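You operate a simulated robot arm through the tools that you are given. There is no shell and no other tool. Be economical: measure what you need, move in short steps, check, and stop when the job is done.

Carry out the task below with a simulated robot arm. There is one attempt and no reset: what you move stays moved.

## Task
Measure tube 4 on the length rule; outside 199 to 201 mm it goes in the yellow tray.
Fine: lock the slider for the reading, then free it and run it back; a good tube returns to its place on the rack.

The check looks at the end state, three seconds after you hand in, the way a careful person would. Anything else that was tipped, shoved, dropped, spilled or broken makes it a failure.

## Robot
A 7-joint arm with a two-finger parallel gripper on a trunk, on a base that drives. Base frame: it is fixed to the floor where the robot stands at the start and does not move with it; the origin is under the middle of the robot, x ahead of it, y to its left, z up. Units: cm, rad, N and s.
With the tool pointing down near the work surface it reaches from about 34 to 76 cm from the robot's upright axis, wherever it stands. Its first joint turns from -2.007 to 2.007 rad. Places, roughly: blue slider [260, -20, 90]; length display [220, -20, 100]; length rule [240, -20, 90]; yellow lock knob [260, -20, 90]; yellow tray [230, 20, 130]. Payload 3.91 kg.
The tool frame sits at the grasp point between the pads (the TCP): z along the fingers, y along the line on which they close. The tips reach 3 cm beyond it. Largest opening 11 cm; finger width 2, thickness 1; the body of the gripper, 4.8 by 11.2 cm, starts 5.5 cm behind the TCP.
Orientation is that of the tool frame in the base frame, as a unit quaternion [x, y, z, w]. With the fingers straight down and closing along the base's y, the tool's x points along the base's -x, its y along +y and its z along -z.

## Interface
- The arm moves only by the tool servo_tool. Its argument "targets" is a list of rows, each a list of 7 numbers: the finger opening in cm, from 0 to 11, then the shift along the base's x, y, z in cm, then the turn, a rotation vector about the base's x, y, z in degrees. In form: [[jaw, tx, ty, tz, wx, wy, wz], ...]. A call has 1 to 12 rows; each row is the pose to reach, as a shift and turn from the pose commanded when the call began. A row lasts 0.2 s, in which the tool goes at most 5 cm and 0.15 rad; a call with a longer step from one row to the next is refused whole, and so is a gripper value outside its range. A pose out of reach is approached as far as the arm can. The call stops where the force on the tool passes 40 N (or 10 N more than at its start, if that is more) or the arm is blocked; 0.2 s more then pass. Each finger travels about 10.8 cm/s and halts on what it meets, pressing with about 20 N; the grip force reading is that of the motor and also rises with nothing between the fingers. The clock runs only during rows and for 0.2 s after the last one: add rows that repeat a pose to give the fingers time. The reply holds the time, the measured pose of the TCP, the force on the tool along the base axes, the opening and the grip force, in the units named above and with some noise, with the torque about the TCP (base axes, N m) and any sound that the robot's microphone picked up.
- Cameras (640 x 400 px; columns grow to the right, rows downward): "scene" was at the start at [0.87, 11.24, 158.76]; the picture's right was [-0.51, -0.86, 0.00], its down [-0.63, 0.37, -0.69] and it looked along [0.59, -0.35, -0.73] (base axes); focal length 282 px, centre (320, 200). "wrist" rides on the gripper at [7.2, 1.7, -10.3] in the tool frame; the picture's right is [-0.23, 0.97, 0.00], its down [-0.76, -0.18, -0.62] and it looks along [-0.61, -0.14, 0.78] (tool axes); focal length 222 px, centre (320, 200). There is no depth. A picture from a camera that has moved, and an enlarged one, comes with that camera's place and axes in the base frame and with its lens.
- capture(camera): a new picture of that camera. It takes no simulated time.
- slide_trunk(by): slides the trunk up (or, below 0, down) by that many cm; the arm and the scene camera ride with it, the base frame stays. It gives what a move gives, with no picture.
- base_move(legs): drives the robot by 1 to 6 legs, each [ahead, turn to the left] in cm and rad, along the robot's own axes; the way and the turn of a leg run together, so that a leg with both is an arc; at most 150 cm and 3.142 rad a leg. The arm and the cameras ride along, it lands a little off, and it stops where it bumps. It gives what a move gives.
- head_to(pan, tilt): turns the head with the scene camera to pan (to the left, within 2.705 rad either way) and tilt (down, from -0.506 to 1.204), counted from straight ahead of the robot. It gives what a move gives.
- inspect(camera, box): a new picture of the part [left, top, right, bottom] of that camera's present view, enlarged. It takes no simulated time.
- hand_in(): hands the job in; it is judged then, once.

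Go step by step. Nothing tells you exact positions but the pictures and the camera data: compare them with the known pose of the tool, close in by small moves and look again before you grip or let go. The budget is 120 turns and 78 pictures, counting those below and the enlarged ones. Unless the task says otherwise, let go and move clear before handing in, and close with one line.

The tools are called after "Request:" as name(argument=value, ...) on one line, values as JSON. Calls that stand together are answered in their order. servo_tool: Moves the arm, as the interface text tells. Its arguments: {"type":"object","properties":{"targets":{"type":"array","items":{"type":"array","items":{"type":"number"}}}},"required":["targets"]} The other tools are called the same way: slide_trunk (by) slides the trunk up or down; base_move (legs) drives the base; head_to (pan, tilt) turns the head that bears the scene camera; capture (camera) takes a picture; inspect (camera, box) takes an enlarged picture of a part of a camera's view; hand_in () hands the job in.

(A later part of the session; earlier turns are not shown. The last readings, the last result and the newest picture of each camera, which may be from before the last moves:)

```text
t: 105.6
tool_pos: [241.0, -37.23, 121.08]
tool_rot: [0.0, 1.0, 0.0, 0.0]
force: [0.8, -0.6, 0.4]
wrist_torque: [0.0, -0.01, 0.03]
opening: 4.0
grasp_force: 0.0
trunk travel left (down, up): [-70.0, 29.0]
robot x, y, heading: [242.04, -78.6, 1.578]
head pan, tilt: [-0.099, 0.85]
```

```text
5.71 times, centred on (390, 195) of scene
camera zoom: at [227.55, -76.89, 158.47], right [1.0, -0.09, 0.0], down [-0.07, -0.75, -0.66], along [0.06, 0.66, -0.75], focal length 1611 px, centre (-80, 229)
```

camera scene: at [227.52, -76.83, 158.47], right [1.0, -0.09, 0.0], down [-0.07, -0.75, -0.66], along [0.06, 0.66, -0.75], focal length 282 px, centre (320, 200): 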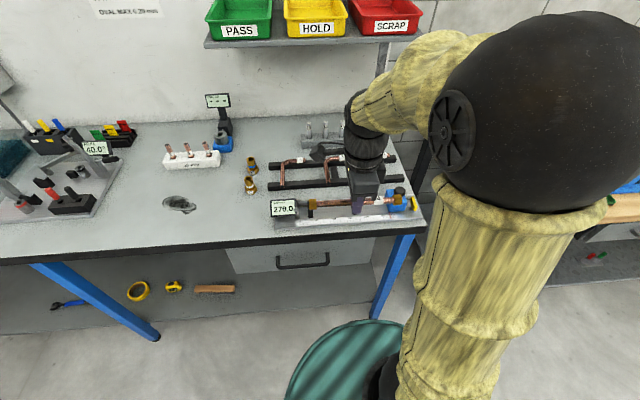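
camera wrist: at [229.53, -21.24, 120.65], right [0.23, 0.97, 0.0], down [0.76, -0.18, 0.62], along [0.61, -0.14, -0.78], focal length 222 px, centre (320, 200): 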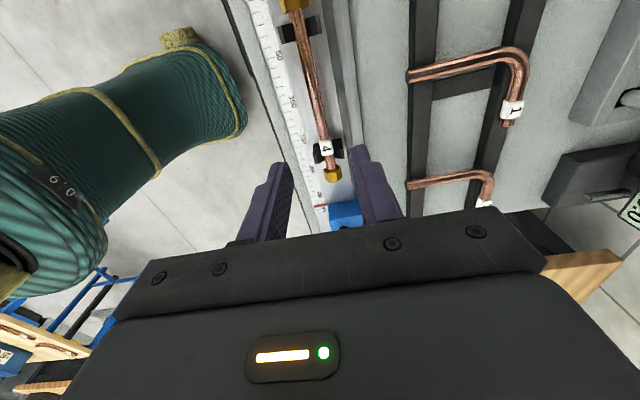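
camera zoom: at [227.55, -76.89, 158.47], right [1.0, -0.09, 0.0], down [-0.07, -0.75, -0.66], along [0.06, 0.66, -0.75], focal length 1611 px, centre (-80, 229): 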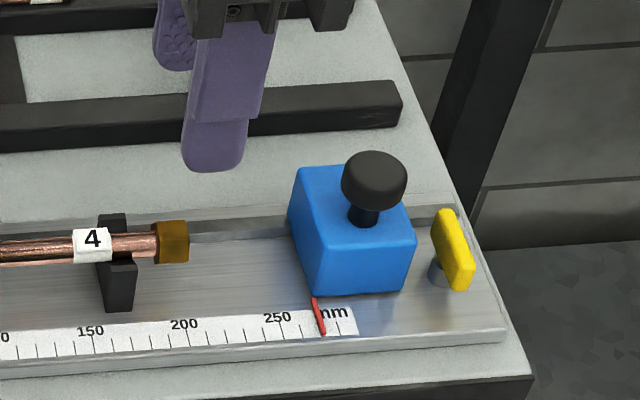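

Now clear: the slider has a black knob on top at about (255.4,-23.5,99), and the yellow wing lock sits on a post at the rule's end, about (260.8,-24,94), wing along y. I go above the slider knob.

Request:
servo_tool(targets=[[6, 4, 3, 0, 0, 0, 0], [6, 8, 7, 0, 0, 0, 0], [6, 12, 11, 0, 0, 0, 0], [6, 14.4, 13.7, -2, 0, 0, 0], [6, 14.4, 13.7, -6, 0, 0, 0], [6, 14.4, 13.7, -10, 0, 0, 0], [6, 14.4, 13.7, -13, 0, 0, 0]])

Request:
capture(camera="wrist")

Request:
inspect(camera="scene", box=[340, 140, 440, 210])

```text
refused: row 2 steps farther than a row can; nothing moved
```

```text
36 pictures are left
camera wrist: at [233.77, -35.56, 131.5], right [0.23, 0.97, 0.0], down [0.76, -0.18, 0.62], along [0.61, -0.14, -0.78], focal length 222 px, centre (320, 200)
```

wrist: 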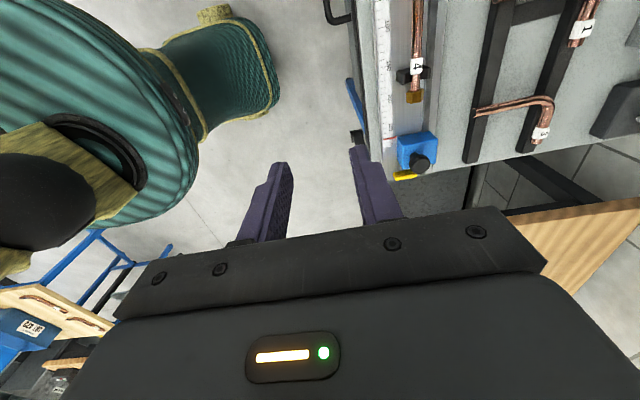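

```text
5.71 times, centred on (390, 175) of scene
camera zoom: at [227.55, -76.89, 158.47], right [1.0, -0.09, 0.0], down [-0.07, -0.75, -0.66], along [0.06, 0.66, -0.75], focal length 1611 px, centre (-80, 343)
```

zoom: 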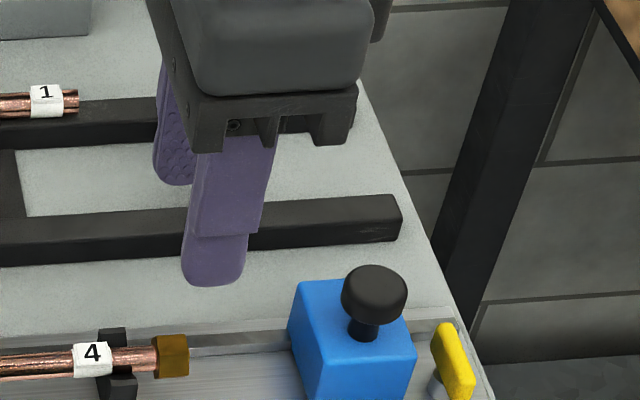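

The call was refused for a too-long step; I resend with shorter ones.

Request:
servo_tool(targets=[[6, 3.5, 3, 0, 0, 0, 0], [6, 7, 6, 0, 0, 0, 0], [6, 10.5, 9, 0, 0, 0, 0], [6, 13, 12, 0, 0, 0, 0], [6, 14.4, 13.7, -3, 0, 0, 0], [6, 14.4, 13.7, -7, 0, 0, 0], [6, 14.4, 13.7, -11, 0, 0, 0], [6, 14.4, 13.7, -13, 0, 0, 0]])

Request:
inspect(camera="wrist", box=[200, 50, 440, 250])

Request:
inspect(camera="scene", box=[340, 140, 440, 210])

```text
t: 107.4
tool_pos: [255.27, -23.12, 108.17]
tool_rot: [-0.002, 1.0, 0.0, 0.0]
force: [-0.5, -0.2, -0.7]
wrist_torque: [0.0, 0.02, -0.02]
opening: 5.98
grasp_force: 0.1
trunk travel left (down, up): [-70.0, 29.0]
robot x, y, heading: [242.07, -78.74, 1.574]
head pan, tilt: [-0.099, 0.85]
```

```text
2.00 times, centred on (320, 150) of wrist
camera zoom: at [247.97, -21.55, 118.53], right [0.23, 0.97, 0.0], down [0.76, -0.18, 0.62], along [0.61, -0.14, -0.78], focal length 444 px, centre (320, 300)
```

zoom: 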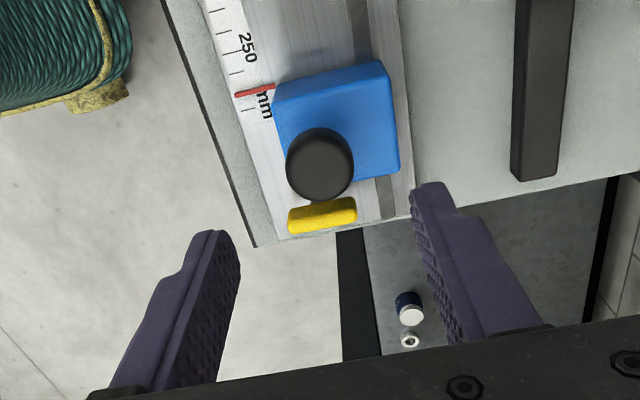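

```text
5.71 times, centred on (390, 175) of scene
camera zoom: at [227.54, -76.81, 158.48], right [1.0, -0.09, 0.0], down [-0.07, -0.75, -0.66], along [0.06, 0.66, -0.75], focal length 1611 px, centre (-80, 343)
```

zoom: 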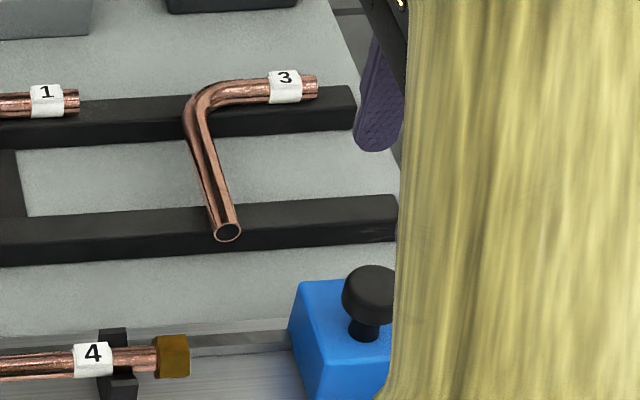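

The knob is centred under the tool. Descending around it and closing.

Request:
servo_tool(targets=[[6, 0, 0, -3, 0, 0, 0], [6, 0, 0, -6, 0, 0, 0], [6, 0, 0, -7.8, 0, 0, 0], [4.5, 0, 0, -7.8, 0, 0, 0], [3, 0, 0, -7.8, 0, 0, 0], [2, 0, 0, -7.8, 0, 0, 0], [2, 0, 0, -7.8, 0, 0, 0]])

Request:
capture(camera="wrist")

```text
t: 109.0
tool_pos: [255.3, -23.3, 100.23]
tool_rot: [0.0, 1.0, -0.001, 0.0]
force: [-0.6, -3.3, -2.3]
wrist_torque: [-0.02, 0.0, -0.06]
opening: 3.09
grasp_force: 45.2
trunk travel left (down, up): [-70.0, 29.0]
robot x, y, heading: [242.01, -78.49, 1.577]
head pan, tilt: [-0.099, 0.85]
```

```text
32 pictures are left
camera wrist: at [247.98, -21.7, 110.69], right [0.23, 0.97, 0.0], down [0.76, -0.18, 0.62], along [0.61, -0.14, -0.78], focal length 222 px, centre (320, 200)
```

wrist: 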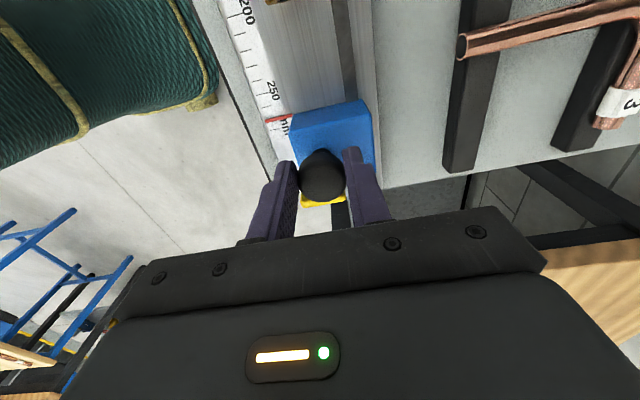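

The knob is gripped. Sliding left by 5.5 cm, short of the tube end.

Request:
servo_tool(targets=[[2.7, -0.5, 0, 0, 0, 0, 0], [2.7, -1.5, 0, 0, 0, 0, 0], [2.7, -2.5, 0, 0, 0, 0, 0], [2.7, -3.5, 0, 0, 0, 0, 0], [2.7, -4.5, 0, 0, 0, 0, 0], [2.7, -5.5, 0, 0, 0, 0, 0]])

Request:
inspect(camera="scene", box=[260, 160, 440, 240])

```text
t: 110.4
tool_pos: [249.87, -23.34, 100.22]
tool_rot: [0.0, 1.0, -0.001, 0.0]
force: [-0.5, -10.7, -15.9]
wrist_torque: [-0.35, -0.35, -0.16]
opening: 3.12
grasp_force: 45.0
trunk travel left (down, up): [-70.0, 29.0]
robot x, y, heading: [242.06, -78.58, 1.576]
head pan, tilt: [-0.099, 0.85]
```

```text
3.56 times, centred on (350, 200) of scene
camera zoom: at [227.54, -76.84, 158.46], right [1.0, -0.09, 0.0], down [-0.07, -0.75, -0.66], along [0.06, 0.66, -0.75], focal length 1002 px, centre (213, 200)
```

zoom: 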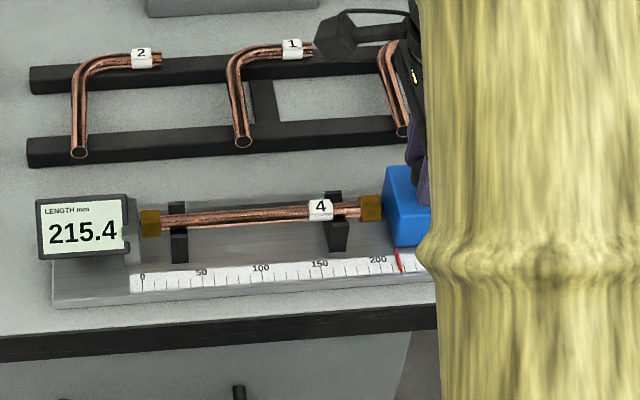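

Display follows (215.4). I ease the side loads slightly and continue in small steps to contact.

Request:
servo_tool(targets=[[2.7, -0.3, -0.1, -0.1, 0, 0, 0], [2.7, -0.7, -0.1, -0.1, 0, 0, 0], [2.7, -1.1, -0.1, -0.1, 0, 0, 0], [2.7, -1.3, -0.1, -0.1, 0, 0, 0]])

Request:
servo_tool(targets=[[2.7, -0.1, 0, 0, 0, 0, 0], [2.7, -0.2, 0, 0, 0, 0, 0]])

Request:
inspect(camera="scene", box=[260, 180, 380, 230])

```text
t: 111.4
tool_pos: [248.45, -23.28, 100.36]
tool_rot: [0.0, 1.0, 0.002, 0.0]
force: [0.7, -4.5, -10.7]
wrist_torque: [0.01, 0.06, 0.04]
opening: 3.11
grasp_force: 45.4
trunk travel left (down, up): [-70.0, 29.0]
robot x, y, heading: [242.25, -78.9, 1.576]
head pan, tilt: [-0.099, 0.85]
```

```text
t: 112.0
tool_pos: [248.22, -23.36, 100.25]
tool_rot: [-0.001, 1.0, 0.001, 0.0]
force: [1.7, -4.2, -3.4]
wrist_torque: [-0.1, -0.06, 0.01]
opening: 3.11
grasp_force: 45.8
trunk travel left (down, up): [-70.0, 29.0]
robot x, y, heading: [242.04, -78.69, 1.578]
head pan, tilt: [-0.099, 0.85]
```

```text
5.33 times, centred on (320, 205) of scene
camera zoom: at [227.55, -76.85, 158.48], right [1.0, -0.09, 0.0], down [-0.07, -0.75, -0.66], along [0.06, 0.66, -0.75], focal length 1503 px, centre (320, 173)
```

zoom: 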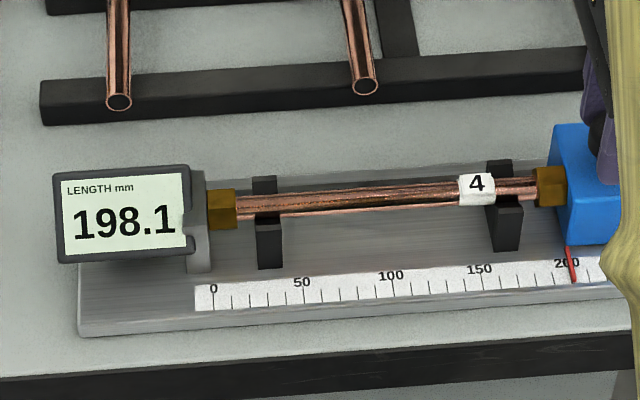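

Already 198.1 mm. I push a little further to be sure of firm contact at the anvil.

Request:
servo_tool(targets=[[2.7, -0.1, 0, 0, 0, 0, 0], [2.7, -0.2, 0, 0, 0, 0, 0], [2.7, -0.3, 0, 0, 0, 0, 0], [2.7, -0.3, 0, 0, 0, 0, 0]])

Request:
inspect(camera="scene", box=[260, 180, 380, 230])

```text
t: 113.0
tool_pos: [248.37, -23.31, 100.33]
tool_rot: [0.002, 1.0, 0.001, 0.001]
force: [12.6, 0.4, -1.2]
wrist_torque: [0.07, -0.7, -0.11]
opening: 3.09
grasp_force: 45.1
trunk travel left (down, up): [-70.0, 29.0]
robot x, y, heading: [241.88, -78.76, 1.574]
head pan, tilt: [-0.099, 0.85]
```

```text
5.33 times, centred on (320, 205) of scene
camera zoom: at [227.72, -76.8, 158.49], right [1.0, -0.09, 0.0], down [-0.07, -0.75, -0.66], along [0.06, 0.66, -0.75], focal length 1503 px, centre (320, 173)
```

zoom: 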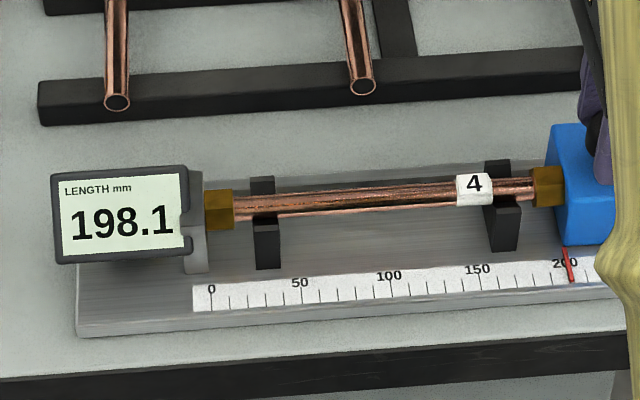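

Firm contact (12.6 N), still 198.1 mm. I release the slider knob, rise, and go to the yellow lock with the tool turned 90° so the fingers straddle its wing.

Request:
servo_tool(targets=[[4, 0.15, 0, 0, 0, 0, 0], [6, 0.15, 0, 0, 0, 0, 0], [6, 0.15, 0, 0.5, 0, 0, 0], [6, 0.15, 0, 4, 0, 0, 0], [6, 0.15, 0, 8, 0, 0, 0]])

Request:
servo_tool(targets=[[6, 1, 0, 0, 0, 0, 8], [6, 2, 0, 0, 0, 0, 16], [6, 3, 0, 0, 0, 0, 24], [6, 4, 0, 0, 0, 0, 32], [6, 5, 0, 0, 0, 0, 40], [6, 6, 0, 0, 0, 0, 48], [6, 7, 0, 0, 0, 0, 56], [6, 8, -0.2, 0, 0, 0, 64], [6, 9, -0.4, 0, 0, 0, 72], [6, 10, -0.6, 0, 0, 0, 80], [6, 12, -0.8, 0, 0, 0, 88], [6, 12.4, -0.9, 0, 0, 0, 90]])

Request:
capture(camera="wrist")

Request:
inspect(camera="scene", box=[260, 160, 440, 240])

```text
t: 114.2
tool_pos: [248.29, -23.35, 108.37]
tool_rot: [0.0, 1.0, 0.0, -0.001]
force: [-0.1, 0.7, 0.1]
wrist_torque: [0.02, -0.04, 0.03]
opening: 5.98
grasp_force: 0.0
trunk travel left (down, up): [-70.0, 29.0]
robot x, y, heading: [241.9, -78.25, 1.578]
head pan, tilt: [-0.099, 0.85]
```

```text
t: 116.8
tool_pos: [260.44, -24.3, 108.25]
tool_rot: [0.709, -0.706, 0.0, 0.0]
force: [0.5, 0.3, -0.9]
wrist_torque: [0.0, 0.0, 0.0]
opening: 6.04
grasp_force: 0.1
trunk travel left (down, up): [-70.0, 29.0]
robot x, y, heading: [242.0, -78.48, 1.58]
head pan, tilt: [-0.099, 0.85]
```

```text
28 pictures are left
camera wrist: at [258.78, -31.6, 118.67], right [-0.97, 0.22, 0.0], down [0.18, 0.76, 0.62], along [0.14, 0.61, -0.78], focal length 222 px, centre (320, 200)
```

wrist: 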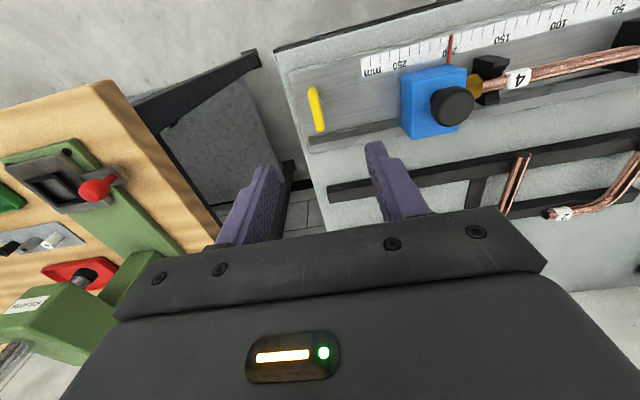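

```text
3.56 times, centred on (350, 200) of scene
camera zoom: at [227.53, -76.84, 158.47], right [1.0, -0.09, 0.0], down [-0.07, -0.75, -0.66], along [0.06, 0.66, -0.75], focal length 1002 px, centre (213, 200)
```

zoom: 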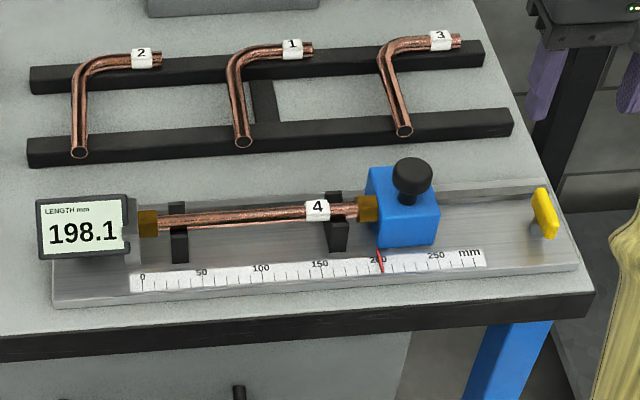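

Slider stayed at 198.1. The wing is centred at about (260.7,-24.6). Lowering the fingers on both sides and gripping it.

Request:
servo_tool(targets=[[5, 0.3, -0.3, -4, 0, 0, 0], [4.5, 0.3, -0.3, -8, 0, 0, 0], [4.5, 0.3, -0.3, -11, 0, 0, 0], [4.5, 0.3, -0.3, -12.6, 0, 0, 0], [4.5, 0.3, -0.3, -12.6, 0, 0, 0]])

Request:
capture(camera="wrist")

```text
t: 118.0
tool_pos: [260.85, -24.73, 95.73]
tool_rot: [-0.707, 0.707, 0.0, 0.0]
force: [0.6, 0.4, -0.3]
wrist_torque: [0.03, 0.02, -0.02]
opening: 4.51
grasp_force: 0.0
trunk travel left (down, up): [-70.0, 29.0]
robot x, y, heading: [242.14, -78.59, 1.578]
head pan, tilt: [-0.099, 0.85]
```

```text
26 pictures are left
camera wrist: at [259.05, -32.01, 106.09], right [-0.97, 0.23, 0.0], down [0.18, 0.76, 0.62], along [0.14, 0.61, -0.78], focal length 222 px, centre (320, 200)
```

wrist: 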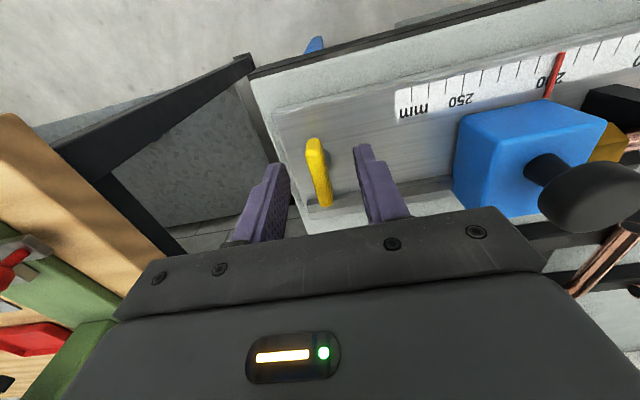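

The wing is between the fingers. Lowering a touch and closing.

Request:
servo_tool(targets=[[4.5, 0, 0, -0.3, 0, 0, 0], [3, 0, 0, -0.3, 0, 0, 0], [1.5, 0, 0, -0.3, 0, 0, 0], [0.5, 0, 0, -0.3, 0, 0, 0], [0.5, 0, 0, -0.3, 0, 0, 0]])

```text
t: 119.2
tool_pos: [260.91, -24.59, 95.34]
tool_rot: [0.707, -0.707, 0.0, 0.001]
force: [1.8, 0.8, 0.3]
wrist_torque: [0.1, -0.12, -0.04]
opening: 0.96
grasp_force: 45.2
trunk travel left (down, up): [-70.0, 29.0]
robot x, y, heading: [241.95, -78.54, 1.571]
head pan, tilt: [-0.099, 0.85]
```

Gripped (0.96 cm thick). I try turning clockwise a little, watching the torque.

Request:
servo_tool(targets=[[0.5, 0, 0, 0, 0, 0, -6], [0.5, 0, 0, 0, 0, 0, -12], [0.5, 0, 0, 0, 0, 0, -18]])

```text
t: 120.0
tool_pos: [260.73, -24.56, 95.42]
tool_rot: [-0.588, 0.809, -0.001, 0.0]
force: [-1.1, -4.5, 1.4]
wrist_torque: [0.68, -0.41, -0.04]
opening: 0.99
grasp_force: 44.5
trunk travel left (down, up): [-70.0, 29.0]
robot x, y, heading: [242.11, -78.42, 1.58]
head pan, tilt: [-0.099, 0.85]
```

It turns freely clockwise. Continuing.

Request:
servo_tool(targets=[[0.5, 0, 0, 0, 0, 0, -7], [0.5, 0, 0, 0, 0, 0, -14], [0.5, 0, 0, 0, 0, 0, -21], [0.5, 0, 0, 0, 0, 0, -28], [0.5, 0, 0, 0, 0, 0, -35]])

Request:
inspect(camera="scene", box=[260, 160, 440, 240])

```text
t: 121.2
tool_pos: [260.52, -24.52, 95.38]
tool_rot: [-0.316, 0.949, 0.001, -0.001]
force: [-5.1, 3.5, 7.7]
wrist_torque: [-0.89, 1.11, 0.0]
opening: 1.01
grasp_force: 44.6
trunk travel left (down, up): [-70.0, 29.0]
robot x, y, heading: [242.58, -78.65, 1.581]
head pan, tilt: [-0.099, 0.85]
```

```text
3.56 times, centred on (350, 200) of scene
camera zoom: at [227.45, -76.84, 158.47], right [1.0, -0.09, 0.0], down [-0.07, -0.75, -0.66], along [0.06, 0.66, -0.75], focal length 1002 px, centre (213, 200)
```

zoom: 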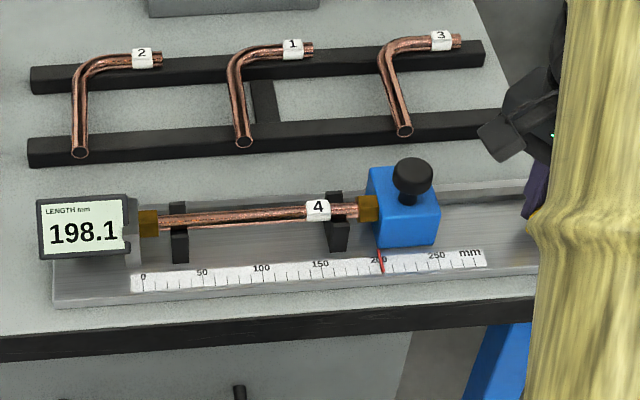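

No lock indication yet; continuing the turn, with slight drift to relieve side load.

Request:
servo_tool(targets=[[0.5, -0.1, 0.1, 0.1, 0, 0, -7], [0.5, -0.2, 0.1, 0.1, 0, 0, -14], [0.5, -0.2, 0.1, 0.1, 0, 0, -21], [0.5, -0.2, 0.1, 0.1, 0, 0, -28], [0.5, -0.2, 0.1, 0.1, 0, 0, -35], [0.5, -0.2, 0.1, 0.1, 0, 0, -37]])

Request:
capture(camera="wrist")

Request:
inspect(camera="scene", box=[260, 180, 380, 230])

```text
t: 122.6
tool_pos: [260.53, -24.28, 95.42]
tool_rot: [0.0, 1.0, 0.001, 0.002]
force: [-3.2, 11.0, -2.7]
wrist_torque: [0.14, 0.51, 0.03]
opening: 0.94
grasp_force: 44.9
trunk travel left (down, up): [-70.0, 29.0]
robot x, y, heading: [241.98, -78.63, 1.574]
head pan, tilt: [-0.099, 0.85]
```

```text
24 pictures are left
camera wrist: at [253.25, -22.72, 105.8], right [0.23, 0.97, 0.0], down [0.76, -0.18, 0.62], along [0.61, -0.14, -0.78], focal length 222 px, centre (320, 200)
```

wrist: 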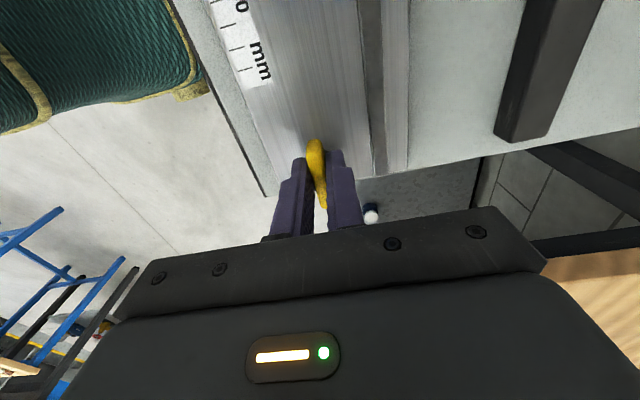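

```text
5.33 times, centred on (320, 205) of scene
camera zoom: at [227.51, -76.64, 158.47], right [1.0, -0.09, 0.0], down [-0.07, -0.75, -0.66], along [0.06, 0.66, -0.75], focal length 1503 px, centre (320, 173)
```

zoom: 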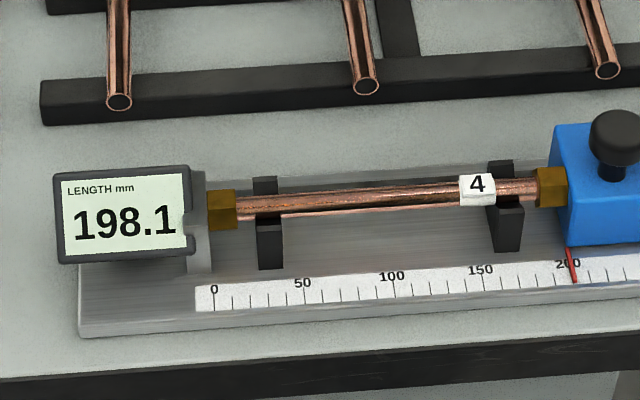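

The wing has turned 90°, reading still 198.1. I nudge a little further to feel for the end stop.

Request:
servo_tool(targets=[[0.5, 0, 0.2, 0, 0, 0, -4], [0.5, 0, 0.2, 0, 0, 0, -8]])

```text
t: 123.2
tool_pos: [260.54, -24.4, 95.45]
tool_rot: [0.07, 0.998, 0.0, 0.0]
force: [-1.8, 2.7, -2.4]
wrist_torque: [0.15, -0.17, 1.21]
opening: 1.25
grasp_force: 45.1
trunk travel left (down, up): [-70.0, 29.0]
robot x, y, heading: [242.17, -78.63, 1.581]
head pan, tilt: [-0.099, 0.85]
```

There is the end stop at 90° — locked, and the locked reading is 198.1 mm, below 199, so the tube goes to the yellow HOLD tray. Now unlocking by turning back.

Request:
servo_tool(targets=[[0.5, 0, 0, 0, 0, 0, 8.2], [0.5, 0, 0, 0, 0, 0, 16.4], [0.5, 0, 0, 0, 0, 0, 24.6], [0.5, 0, 0, 0, 0, 0, 32.8], [0.5, 0, 0, 0, 0, 0, 41], [0.5, 0, 0, 0, 0, 0, 49.2], [0.5, 0, 0, 0, 0, 0, 57.4], [0.5, 0.05, 0, 0, 0, 0, 65.6], [0.5, 0.1, 0, 0, 0, 0, 73.8], [0.5, 0.15, 0, 0, 0, 0, 82], [0.5, 0.2, 0, 0, 0, 0, 90.2], [0.5, 0.2, 0, 0, 0, 0, 98.4]])

Request:
servo_tool(targets=[[0.5, 0, 0, 0, 0, 0, 4]])

```text
t: 125.8
tool_pos: [260.85, -24.65, 95.53]
tool_rot: [0.71, -0.704, 0.001, 0.001]
force: [3.5, -21.1, -13.6]
wrist_torque: [-1.13, -0.37, -0.48]
opening: 1.0
grasp_force: 45.0
trunk travel left (down, up): [-70.0, 29.0]
robot x, y, heading: [242.36, -78.88, 1.58]
head pan, tilt: [-0.099, 0.85]
```

```text
t: 126.2
tool_pos: [260.77, -24.51, 95.48]
tool_rot: [0.734, -0.679, -0.001, 0.002]
force: [3.1, -22.0, -15.2]
wrist_torque: [-0.57, -0.25, -1.0]
opening: 1.14
grasp_force: 45.0
trunk travel left (down, up): [-70.0, 29.0]
robot x, y, heading: [241.64, -78.59, 1.576]
head pan, tilt: [-0.099, 0.85]
```

Back at the unlocked stop. Releasing the wing, rising and rotating back over the slider knob.

Request:
servo_tool(targets=[[0.5, 0, -0.3, -0.1, 0, 0, -5], [2.5, 0, -0.3, 0, 0, 0, -5], [4.5, 0, -0.3, 0, 0, 0, -5], [4.5, 0, -0.3, 1, 0, 0, -5], [5, 0, -0.3, 5, 0, 0, -5], [6, 0, -0.3, 9, 0, 0, -5], [6, 0, -0.3, 13, 0, 0, -5]])

Request:
inspect(camera="wrist", box=[260, 40, 540, 180])

Request:
servo_tool(targets=[[6, -1, 0, 0, 0, 0, -8], [6, -2, 0, 0, 0, 0, -16], [6, -3, 0, 0, 0, 0, -24], [6, -4, 0, 0, 0, 0, -32], [6, -5, 0, 0, 0, 0, -40], [6, -6, 0.2, 0, 0, 0, -48], [6, -7, 0.4, 0, 0, 0, -56], [6, -8, 0.6, 0, 0, 0, -64], [6, -9, 0.8, 0, 0, 0, -72], [6, -10, 1, 0, 0, 0, -80], [6, -12, 1.2, 0, 0, 0, -88], [6, -12.4, 1.3, 0, 0, 0, -90]])

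Request:
inspect(camera="wrist", box=[200, 50, 440, 250])

```text
t: 127.8
tool_pos: [260.69, -24.78, 108.5]
tool_rot: [-0.703, 0.711, 0.0, 0.0]
force: [0.1, 0.9, 0.0]
wrist_torque: [0.03, 0.02, 0.05]
opening: 5.97
grasp_force: 0.0
trunk travel left (down, up): [-70.0, 29.0]
robot x, y, heading: [241.88, -78.75, 1.575]
head pan, tilt: [-0.099, 0.85]
```

```text
2.29 times, centred on (400, 110) of wrist
camera zoom: at [258.95, -32.05, 118.86], right [-0.97, 0.24, 0.0], down [0.19, 0.76, 0.62], along [0.15, 0.61, -0.78], focal length 508 px, centre (137, 406)
```

zoom: 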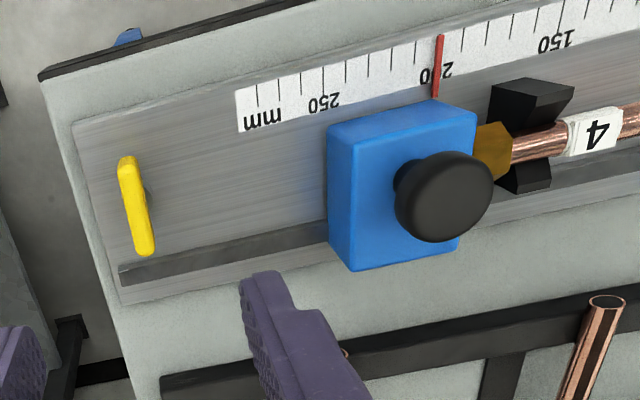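

```text
t: 130.4
tool_pos: [248.25, -23.14, 108.45]
tool_rot: [0.006, 1.0, -0.001, 0.0]
force: [-0.2, -0.1, -0.7]
wrist_torque: [-0.01, 0.03, -0.01]
opening: 5.99
grasp_force: 0.0
trunk travel left (down, up): [-70.0, 29.0]
robot x, y, heading: [242.1, -78.38, 1.578]
head pan, tilt: [-0.099, 0.85]
```

```text
2.00 times, centred on (320, 150) of wrist
camera zoom: at [241.02, -21.48, 118.94], right [0.24, 0.97, 0.0], down [0.76, -0.19, 0.62], along [0.61, -0.15, -0.78], focal length 444 px, centre (320, 300)
```

zoom: 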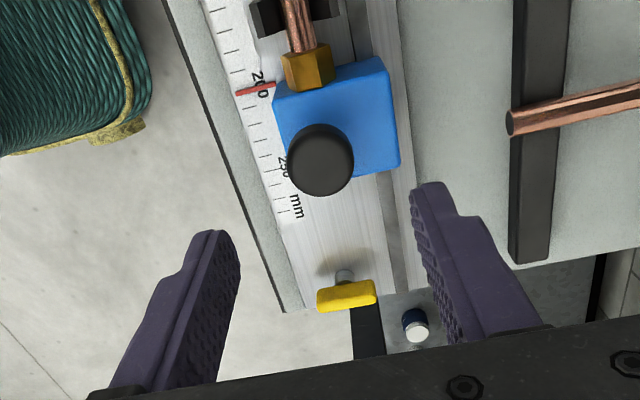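

Same view as when I first gripped it; descending, gripping, and running the slider back about 7 cm.

Request:
servo_tool(targets=[[6, 0.05, -0.15, -3, 0, 0, 0], [6, 0.05, -0.15, -6, 0, 0, 0], [6, 0.05, -0.15, -8.1, 0, 0, 0], [4.5, 0.05, -0.15, -8.1, 0, 0, 0], [3, 0.05, -0.15, -8.1, 0, 0, 0], [2.5, 0.05, -0.15, -8.1, 0, 0, 0], [2.5, 0.05, -0.15, -8.1, 0, 0, 0]])

Request:
servo_tool(targets=[[2.7, 0.5, 0, 0, 0, 0, 0], [2.7, 1.5, 0, 0, 0, 0, 0], [2.7, 2.5, 0, 0, 0, 0, 0], [2.7, 3.5, 0, 0, 0, 0, 0], [2.7, 4.5, 0, 0, 0, 0, 0], [2.7, 5.5, 0, 0, 0, 0, 0], [2.7, 6.3, 0, 0, 0, 0, 0], [2.7, 6.9, 0, 0, 0, 0, 0], [2.7, 7.0, 0, 0, 0, 0, 0]])

Request:
inspect(camera="scene", box=[260, 160, 440, 240])

```text
t: 132.0
tool_pos: [248.26, -23.29, 100.4]
tool_rot: [0.005, 1.0, 0.0, 0.001]
force: [0.0, 6.1, 2.4]
wrist_torque: [0.26, 0.02, 0.02]
opening: 3.11
grasp_force: 45.0
trunk travel left (down, up): [-70.0, 29.0]
robot x, y, heading: [242.27, -78.61, 1.574]
head pan, tilt: [-0.099, 0.85]
```

```text
t: 134.0
tool_pos: [255.32, -23.3, 100.43]
tool_rot: [0.005, 1.0, 0.001, 0.002]
force: [-2.9, 14.5, 18.0]
wrist_torque: [0.53, -0.06, -0.02]
opening: 3.11
grasp_force: 44.7
trunk travel left (down, up): [-70.0, 29.0]
robot x, y, heading: [242.1, -78.64, 1.576]
head pan, tilt: [-0.099, 0.85]
```

```text
3.56 times, centred on (350, 200) of scene
camera zoom: at [227.44, -76.79, 158.47], right [1.0, -0.09, 0.0], down [-0.07, -0.75, -0.66], along [0.06, 0.66, -0.75], focal length 1002 px, centre (213, 200)
```

zoom: 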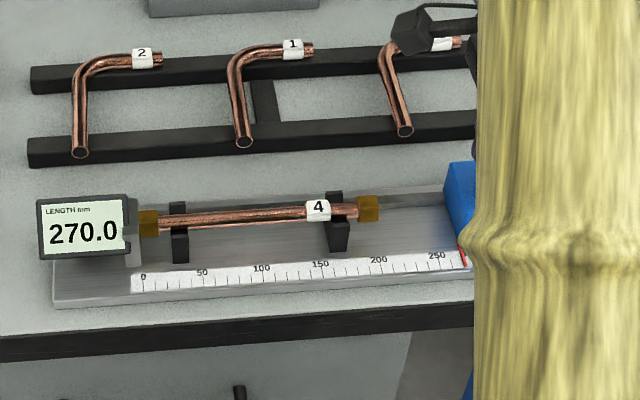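

Display is back at 270.0. I release the slider knob, rise, and return over the tube.

Request:
servo_tool(targets=[[4, 0, 0.1, 0.1, 0, 0, 0], [6, 0, 0.1, 0.1, 0, 0, 0], [6, 0, 0.1, 4, 0, 0, 0], [5, 0, 0.1, 8, 0, 0, 0], [4, -4, 0.1, 9, 0, 0, 0.6], [4, -8, 0.1, 9, 0, 0, 0.6], [4, -12, 0.1, 9, 0, 0, 0.6], [4, -16, 0.1, 8, 0, 0, 0.6], [4, -19, 0.1, 5, 0, 0, 0.6], [4, -19, 0.1, 2, 0, 0, 0.6]])

Request:
inspect(camera="wrist", box=[200, 0, 440, 240])

```text
t: 136.2
tool_pos: [236.25, -23.56, 102.12]
tool_rot: [0.0, 1.0, 0.001, 0.0]
force: [0.4, 0.3, -0.8]
wrist_torque: [-0.03, -0.01, 0.0]
opening: 4.01
grasp_force: 0.0
trunk travel left (down, up): [-70.0, 29.0]
robot x, y, heading: [242.08, -78.52, 1.58]
head pan, tilt: [-0.099, 0.85]
```

```text
1.67 times, centred on (320, 120) of wrist
camera zoom: at [229.1, -21.91, 112.66], right [0.23, 0.97, 0.0], down [0.76, -0.18, 0.62], along [0.61, -0.14, -0.78], focal length 370 px, centre (320, 333)
```

zoom: 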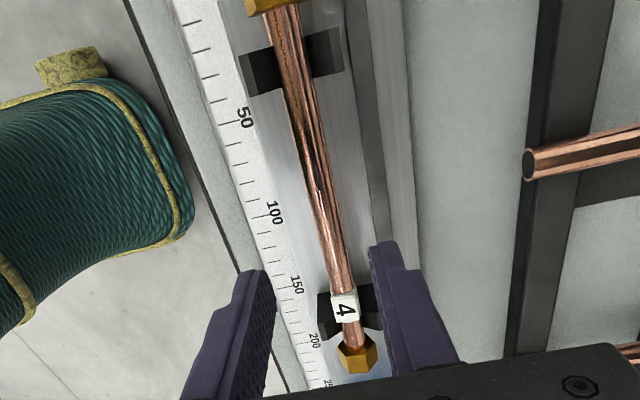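

Tube is between the fingers; I correct y by +0.4, descend and grip.

Request:
servo_tool(targets=[[4, 0.1, 0.4, -2, 0, 0, 0], [4, 0.1, 0.4, -5, 0, 0, 0], [4, 0.1, 0.4, -6.6, 0, 0, 0], [2.5, 0.1, 0.4, -6.6, 0, 0, 0], [1.5, 0.1, 0.4, -6.6, 0, 0, 0], [0.5, 0.1, 0.4, -6.6, 0, 0, 0], [0.5, 0.1, 0.4, -6.6, 0, 0, 0]])

Request:
servo_tool(targets=[[0.5, 0, 0, 0.6, 0, 0, 0], [0.5, 0, 0, 2, 0, 0, 0], [0.5, 0, 0, 5, 0, 0, 0], [0.5, 0, 0, 9, 0, 0, 0], [0.5, 0, 0, 13, 0, 0, 0], [0.5, 0, 0, 17, 0, 0, 0], [0.5, 0, 0, 21, 0, 0, 0]])

Request:
head_to(pan=0.3, tilt=0.5)

Request:
capture(camera="scene")

```text
t: 137.8
tool_pos: [236.37, -23.08, 95.7]
tool_rot: [0.0, 1.0, -0.001, 0.0]
force: [0.8, -1.6, -0.2]
wrist_torque: [-0.05, 0.02, -0.04]
opening: 1.31
grasp_force: 19.7
trunk travel left (down, up): [-70.0, 29.0]
robot x, y, heading: [241.88, -78.66, 1.578]
head pan, tilt: [-0.099, 0.85]
```

```text
t: 139.4
tool_pos: [236.35, -22.95, 116.78]
tool_rot: [-0.001, 1.0, 0.0, 0.001]
force: [0.8, 0.1, -0.7]
wrist_torque: [-0.02, 0.03, -0.01]
opening: 1.31
grasp_force: 20.0
trunk travel left (down, up): [-70.0, 29.0]
robot x, y, heading: [242.23, -78.38, 1.582]
head pan, tilt: [-0.099, 0.85]
```

```text
t: 140.3
tool_pos: [236.4, -22.91, 116.63]
tool_rot: [0.0, 1.0, 0.0, 0.001]
force: [0.5, -0.2, -1.5]
wrist_torque: [-0.02, 0.01, 0.02]
opening: 1.31
grasp_force: 20.1
trunk travel left (down, up): [-70.0, 29.0]
robot x, y, heading: [242.32, -78.59, 1.576]
head pan, tilt: [0.3, 0.499]
```

```text
18 pictures are left
camera scene: at [224.06, -75.92, 161.46], right [0.95, 0.3, 0.0], down [0.14, -0.46, -0.88], along [-0.26, 0.84, -0.48], focal length 282 px, centre (320, 200)
```

scene: 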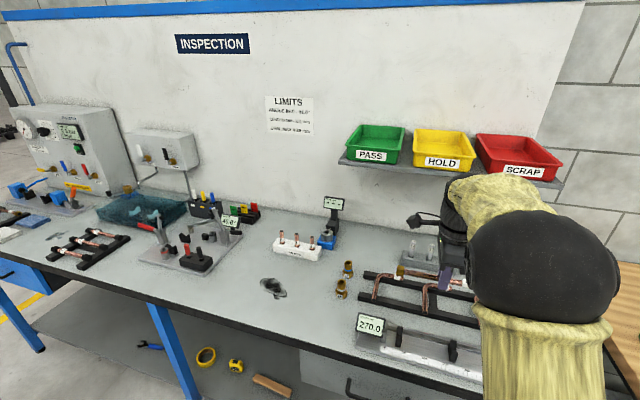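

Tube 4 held. The HOLD tray's rim spans about x 227–244, y 11–37, z≈133, so the tube must go in lengthwise along y. I raise the trunk, turn the tool 90° and move closer to the bench.

Request:
slide_trunk(by=27)

Request:
servo_tool(targets=[[0.5, 0, -1, 0, 0, 0, 8], [0.5, 0, -2, 0, 0, 0, 16], [0.5, 0, -3, 0, 0, 0, 24], [0.5, 0, -4, 0, 0, 0, 32], [0.5, 0, -5, 0, 0, 0, 40], [0.5, 0, -6, 0, 0, 0, 48], [0.5, 0, -7, 0, 0, 0, 56], [0.5, 0, -8, 0, 0, 0, 64], [0.5, 0, -8, 0, 0, 0, 72], [0.5, 0, -8, 0, 0, 0, 80], [0.5, 0, -8, 0, 0, 0, 88], [0.5, 0, -8, 0, 0, 0, 90]])

Request:
base_move(legs=[[16, 0]])

Request:
head_to(pan=0.15, tilt=1.0)

Request:
capture(camera="scene")

Request:
capture(camera="wrist")

```text
t: 143.1
tool_pos: [236.17, -22.82, 143.57]
tool_rot: [0.0, 1.0, 0.001, 0.0]
force: [-0.2, -0.6, -0.9]
wrist_torque: [0.01, 0.03, 0.02]
opening: 1.31
grasp_force: 19.9
trunk travel left (down, up): [-97.0, 2.0]
robot x, y, heading: [242.42, -78.51, 1.577]
head pan, tilt: [0.3, 0.499]
```

```text
t: 145.7
tool_pos: [236.2, -30.77, 143.69]
tool_rot: [0.708, -0.706, 0.0, 0.001]
force: [0.4, -0.4, -1.0]
wrist_torque: [-0.01, -0.01, 0.03]
opening: 1.29
grasp_force: 20.4
trunk travel left (down, up): [-97.0, 2.0]
robot x, y, heading: [242.42, -78.83, 1.577]
head pan, tilt: [0.3, 0.499]
```

```text
t: 147.2
tool_pos: [236.14, -14.8, 143.71]
tool_rot: [-0.707, 0.707, 0.0, 0.0]
force: [-1.2, 0.9, -0.7]
wrist_torque: [0.03, 0.0, 0.06]
opening: 1.33
grasp_force: 19.8
trunk travel left (down, up): [-97.0, 2.0]
robot x, y, heading: [242.11, -61.99, 1.574]
head pan, tilt: [0.3, 0.499]
```

```text
t: 148.1
tool_pos: [236.16, -14.75, 143.6]
tool_rot: [0.707, -0.707, 0.0, 0.0]
force: [0.1, 0.2, -1.8]
wrist_torque: [-0.02, 0.0, 0.02]
opening: 1.32
grasp_force: 20.2
trunk travel left (down, up): [-97.0, 2.0]
robot x, y, heading: [241.46, -62.79, 1.575]
head pan, tilt: [0.15, 1.0]
```

```text
17 pictures are left
camera scene: at [225.61, -61.56, 184.37], right [0.99, 0.15, 0.0], down [0.13, -0.83, -0.54], along [-0.08, 0.53, -0.84], focal length 282 px, centre (320, 200)
```

scene: 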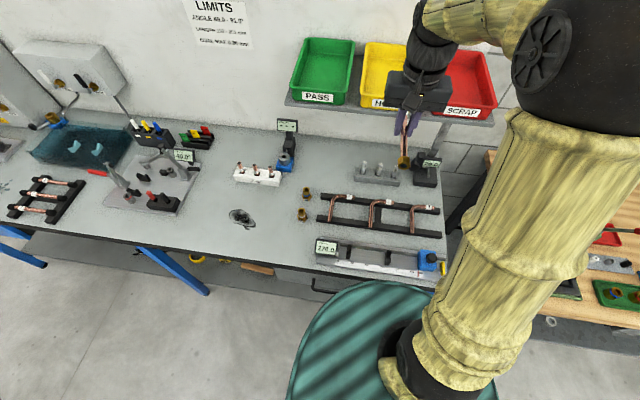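

```text
16 pictures are left
camera wrist: at [234.47, -22.08, 154.1], right [-0.97, 0.23, 0.0], down [0.18, 0.76, 0.62], along [0.14, 0.61, -0.78], focal length 222 px, centre (320, 200)
```

wrist: 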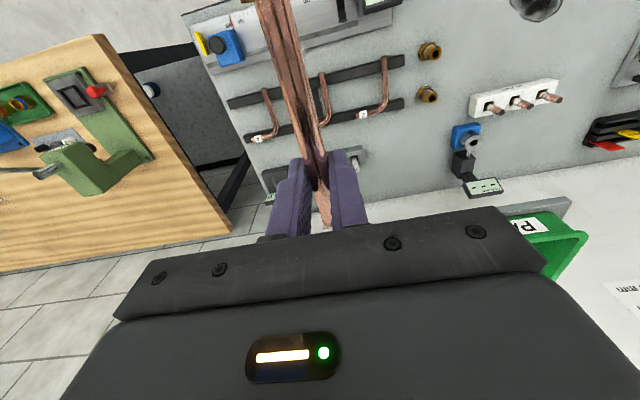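

The arm stands clear above the shelf height. I extend over the tray to see how far the arm reaches.

Request:
servo_tool(targets=[[0.5, 0, 4, 0, 0, 0, 0], [0.5, 0, 8, 0, 0, 0, 0], [0.5, 0, 12, 0, 0, 0, 0], [0.5, 0, 16, 0, 0, 0, 0], [0.5, 0, 20, 0, 0, 0, 0], [0.5, 0, 24, 0, 0, 0, 0], [0.5, 0, 28, 0, 0, 0, 0], [0.5, 0, 31, 0, 0, 0, 0], [0.5, 0, 34, 0, 0, 0, 0], [0.5, 0, 37, 0, 0, 0, 0]])

Request:
head_to(pan=0.0, tilt=0.7)

Request:
inspect(camera="scene", box=[220, 40, 540, 240])

```text
t: 150.3
tool_pos: [236.2, 9.49, 141.86]
tool_rot: [-0.707, 0.707, 0.0, 0.0]
force: [0.3, 0.2, -1.2]
wrist_torque: [0.0, -0.02, -0.05]
opening: 1.33
grasp_force: 20.4
out of reach, approached as far as the arm can: row 6, 7, 8, 9, 10
trunk travel left (down, up): [-97.0, 2.0]
robot x, y, heading: [241.97, -62.36, 1.576]
head pan, tilt: [0.15, 1.0]
```

```text
t: 151.1
tool_pos: [236.17, 9.57, 141.9]
tool_rot: [0.707, -0.707, 0.0, 0.0]
force: [0.4, 0.0, -0.5]
wrist_torque: [-0.01, -0.02, 0.04]
opening: 1.28
grasp_force: 20.2
trunk travel left (down, up): [-97.0, 2.0]
robot x, y, heading: [241.94, -62.77, 1.578]
head pan, tilt: [0.0, 0.7]
```

```text
2.00 times, centred on (380, 140) of scene
camera zoom: at [226.64, -59.94, 186.69], right [1.0, 0.01, 0.0], down [0.0, -0.64, -0.76], along [0.0, 0.76, -0.64], focal length 564 px, centre (200, 320)
```

zoom: 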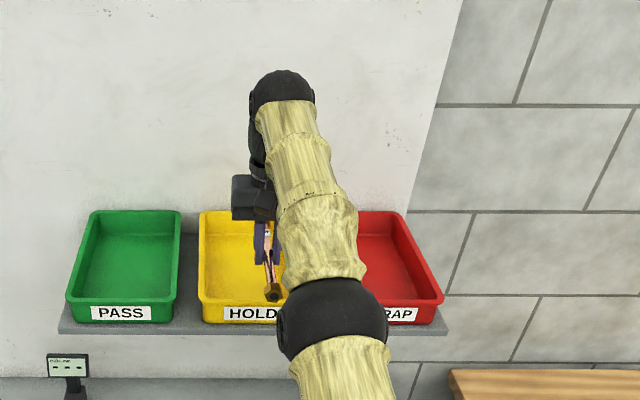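

The view of the tray is good: rim x≈226.6–244.5, y≈8.5–34.5, z≈133.5. The arm is ~12 cm short, so I look down to check base clearance to the bench.

Request:
head_to(pan=-0.2, tilt=1.2)

Request:
capture(camera="scene")

```text
t: 152.1
tool_pos: [236.23, 9.58, 141.97]
tool_rot: [0.707, -0.707, 0.0, 0.0]
force: [0.0, 0.7, -1.5]
wrist_torque: [-0.02, -0.02, 0.0]
opening: 1.31
grasp_force: 20.3
trunk travel left (down, up): [-97.0, 2.0]
robot x, y, heading: [242.19, -62.05, 1.575]
head pan, tilt: [-0.201, 1.201]
```

```text
14 pictures are left
camera scene: at [227.77, -62.94, 183.11], right [0.98, -0.19, 0.0], down [-0.18, -0.91, -0.36], along [0.07, 0.36, -0.93], focal length 282 px, centre (320, 200)
```

scene: 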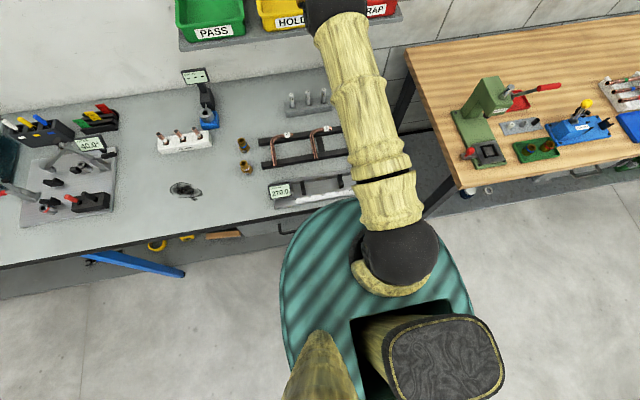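

Driving closer would bring the torso plate over the rule, so I won't. Instead I tilt the tool forward about 20° to gain reach; first the tilt, then extend.

Request:
slide_trunk(by=2)

Request:
servo_tool(targets=[[0.5, 0, 0, 0, 7, 0, 0], [0.5, 0, 1, 0, 14, 0, 0], [0.5, 0, 3, 0, 20, 0, 0], [0.5, 0, 6, -1, 20, 0, 0], [0.5, 0, 9, -1.5, 20, 0, 0], [0.5, 0, 12, -1.5, 20, 0, 0], [0.5, 0, 12, -1.5, 20, 0, 0]])

```text
t: 152.7
tool_pos: [236.17, 9.58, 143.85]
tool_rot: [-0.707, 0.707, 0.0, 0.0]
force: [0.3, 0.8, -1.1]
wrist_torque: [-0.02, 0.02, -0.02]
opening: 1.32
grasp_force: 20.5
trunk travel left (down, up): [-99.0, 0.0]
robot x, y, heading: [242.09, -62.62, 1.577]
head pan, tilt: [-0.201, 1.201]
```

```text
t: 154.3
tool_pos: [236.43, 17.87, 141.42]
tool_rot: [-0.696, 0.697, 0.122, 0.123]
force: [1.2, -0.2, -0.9]
wrist_torque: [-0.02, 0.02, 0.03]
opening: 1.33
grasp_force: 20.0
out of reach, approached as far as the arm can: row 1, 2, 3, 4, 5, 6, 7
trunk travel left (down, up): [-99.0, 0.0]
robot x, y, heading: [242.18, -62.26, 1.574]
head pan, tilt: [-0.201, 1.201]
```

Reached y=17.9, z=141.4. I step a bit lower, where reach increases, and see.

Request:
servo_tool(targets=[[0.5, -0.5, 0, -1, 0, 0, 0], [0.5, -0.5, 0, -2, 0, 0, 0], [0.5, -0.5, 0, -2, 0, 0, 0]])

```text
t: 155.1
tool_pos: [235.77, 17.78, 139.64]
tool_rot: [-0.696, 0.697, 0.122, 0.123]
force: [-0.3, -0.4, -1.1]
wrist_torque: [-0.02, 0.01, 0.01]
opening: 1.32
grasp_force: 20.0
trunk travel left (down, up): [-99.0, 0.0]
robot x, y, heading: [241.56, -62.59, 1.576]
head pan, tilt: [-0.201, 1.201]
```

Now extending a bit more in y with slightly more tilt.

Request:
servo_tool(targets=[[0.5, 0, 1, 0, 3, 0, 0], [0.5, 0, 2, 0, 6, 0, 0], [0.5, 0, 3.2, 0, 6, 0, 0], [0.5, 0, 3.2, 0, 6, 0, 0]])

Request:
head_to(pan=0.0, tilt=0.7)

Request:
inspect(camera="scene", box=[300, 100, 440, 220])

```text
t: 156.1
tool_pos: [235.66, 20.48, 139.48]
tool_rot: [-0.689, 0.689, 0.158, 0.158]
force: [0.2, 0.2, -0.9]
wrist_torque: [-0.02, 0.03, -0.01]
opening: 1.36
grasp_force: 19.7
out of reach, approached as far as the arm can: row 3, 4
trunk travel left (down, up): [-99.0, 0.0]
robot x, y, heading: [241.79, -62.49, 1.577]
head pan, tilt: [-0.201, 1.201]
```

```text
t: 157.1
tool_pos: [235.59, 20.33, 139.36]
tool_rot: [0.689, -0.689, -0.159, -0.16]
force: [0.1, 0.5, -1.3]
wrist_torque: [0.03, 0.02, 0.01]
opening: 1.32
grasp_force: 19.7
trunk travel left (down, up): [-99.0, 0.0]
robot x, y, heading: [242.24, -62.75, 1.57]
head pan, tilt: [0.0, 0.7]
```

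```text
3.33 times, centred on (370, 160) of scene
camera zoom: at [226.65, -59.94, 188.69], right [1.0, 0.01, 0.0], down [0.0, -0.65, -0.76], along [0.0, 0.76, -0.65], focal length 940 px, centre (153, 333)
```

zoom: 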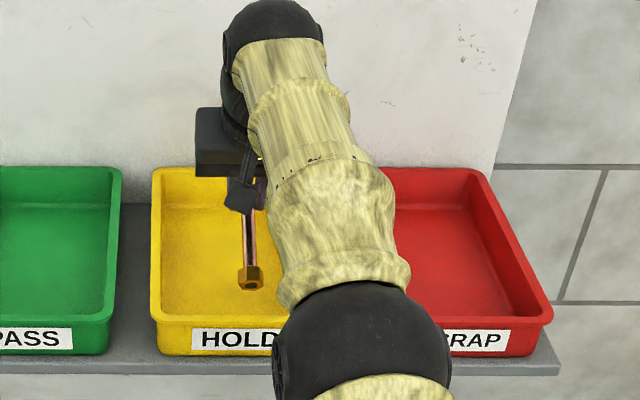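

The near nut is inside the tray above its floor. Lowering in steps while watching force.

Request:
servo_tool(targets=[[0.5, 0, 0, -1, 0, 0, 0], [0.5, 0, 0, -2, 0, 0, 0], [0.5, 0, 0, -3, 0, 0, 0], [0.5, 0, 0, -4, 0, 0, 0], [0.5, 0, 0, -4.5, 0, 0, 0]])

Request:
inspect(camera="scene", box=[300, 100, 440, 220])

```text
t: 158.3
tool_pos: [235.56, 20.46, 134.8]
tool_rot: [0.689, -0.689, -0.159, -0.159]
force: [0.3, 2.0, 4.6]
wrist_torque: [-0.41, 0.03, -0.04]
opening: 1.33
grasp_force: 19.9
trunk travel left (down, up): [-99.0, 0.0]
robot x, y, heading: [242.17, -62.27, 1.574]
head pan, tilt: [0.0, 0.7]
```

```text
3.33 times, centred on (370, 160) of scene
camera zoom: at [226.65, -60.02, 188.7], right [1.0, 0.01, 0.0], down [0.0, -0.64, -0.77], along [0.0, 0.77, -0.64], focal length 940 px, centre (153, 333)
```

zoom: 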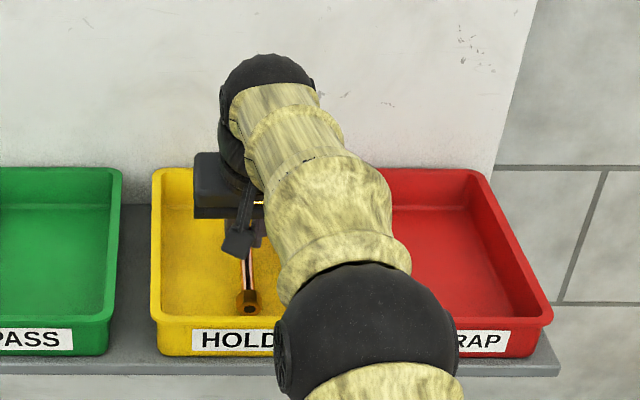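

The near nut touched the tray floor (4.6 N). I keep lowering so the tube swivels level in the pads, shifting +y slightly.

Request:
servo_tool(targets=[[0.5, 0, 0.3, -0.7, 0, 0, 0], [0.5, 0, 0.6, -1.4, 0, 0, 0], [0.5, 0, 0.9, -2.1, 0, 0, 0], [0.5, 0, 1.1, -2.8, 0, 0, 0]])

Request:
inspect(camera="scene", box=[300, 100, 440, 220])

```text
t: 159.3
tool_pos: [235.61, 21.87, 133.57]
tool_rot: [0.687, -0.687, -0.17, -0.167]
force: [-0.4, -2.7, 16.7]
wrist_torque: [-0.66, -0.04, -0.07]
opening: 1.32
grasp_force: 20.3
trunk travel left (down, up): [-99.0, 0.0]
robot x, y, heading: [241.55, -62.24, 1.577]
head pan, tilt: [0.0, 0.7]
stopped in row 4: the force on the tool passed its limit at 41 N (the readings are from after the stop); the commanded pose is now the measured one
```

```text
3.33 times, centred on (370, 160) of scene
camera zoom: at [226.65, -60.08, 188.69], right [1.0, 0.01, 0.0], down [0.0, -0.64, -0.77], along [0.0, 0.77, -0.64], focal length 940 px, centre (153, 333)
```

zoom: 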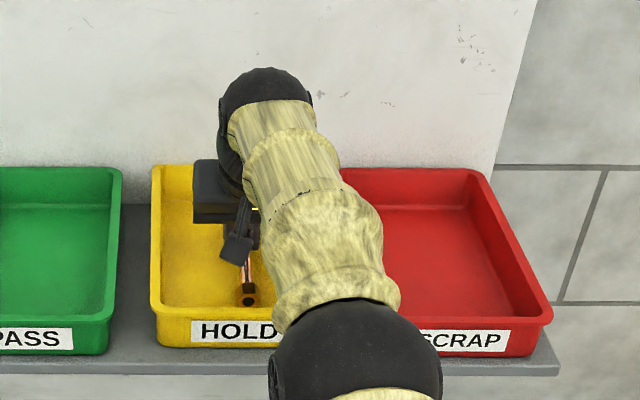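

The tube isn't swivelling under full grip. I relieve the load a bit and soften the grip gradually so it settles down slowly.

Request:
servo_tool(targets=[[1.1, 0, 0, 0.1, 0, 0, 0], [1.2, 0, 0, 0.1, 0, 0, 0], [1.25, 0, 0, 0.1, 0, 0, 0], [1.28, 0, 0, 0.0, 0, 0, 0], [1.3, 0, 0, -0.1, 0, 0, 0], [1.31, 0, 0, -0.2, 0, 0, 0]])

```text
t: 160.7
tool_pos: [235.64, 21.72, 133.47]
tool_rot: [-0.686, 0.687, 0.17, 0.169]
force: [-0.7, 12.0, 32.2]
wrist_torque: [0.11, 0.04, -0.07]
opening: 1.35
grasp_force: 19.8
trunk travel left (down, up): [-99.0, 0.0]
robot x, y, heading: [241.65, -62.62, 1.577]
head pan, tilt: [0.0, 0.7]
```

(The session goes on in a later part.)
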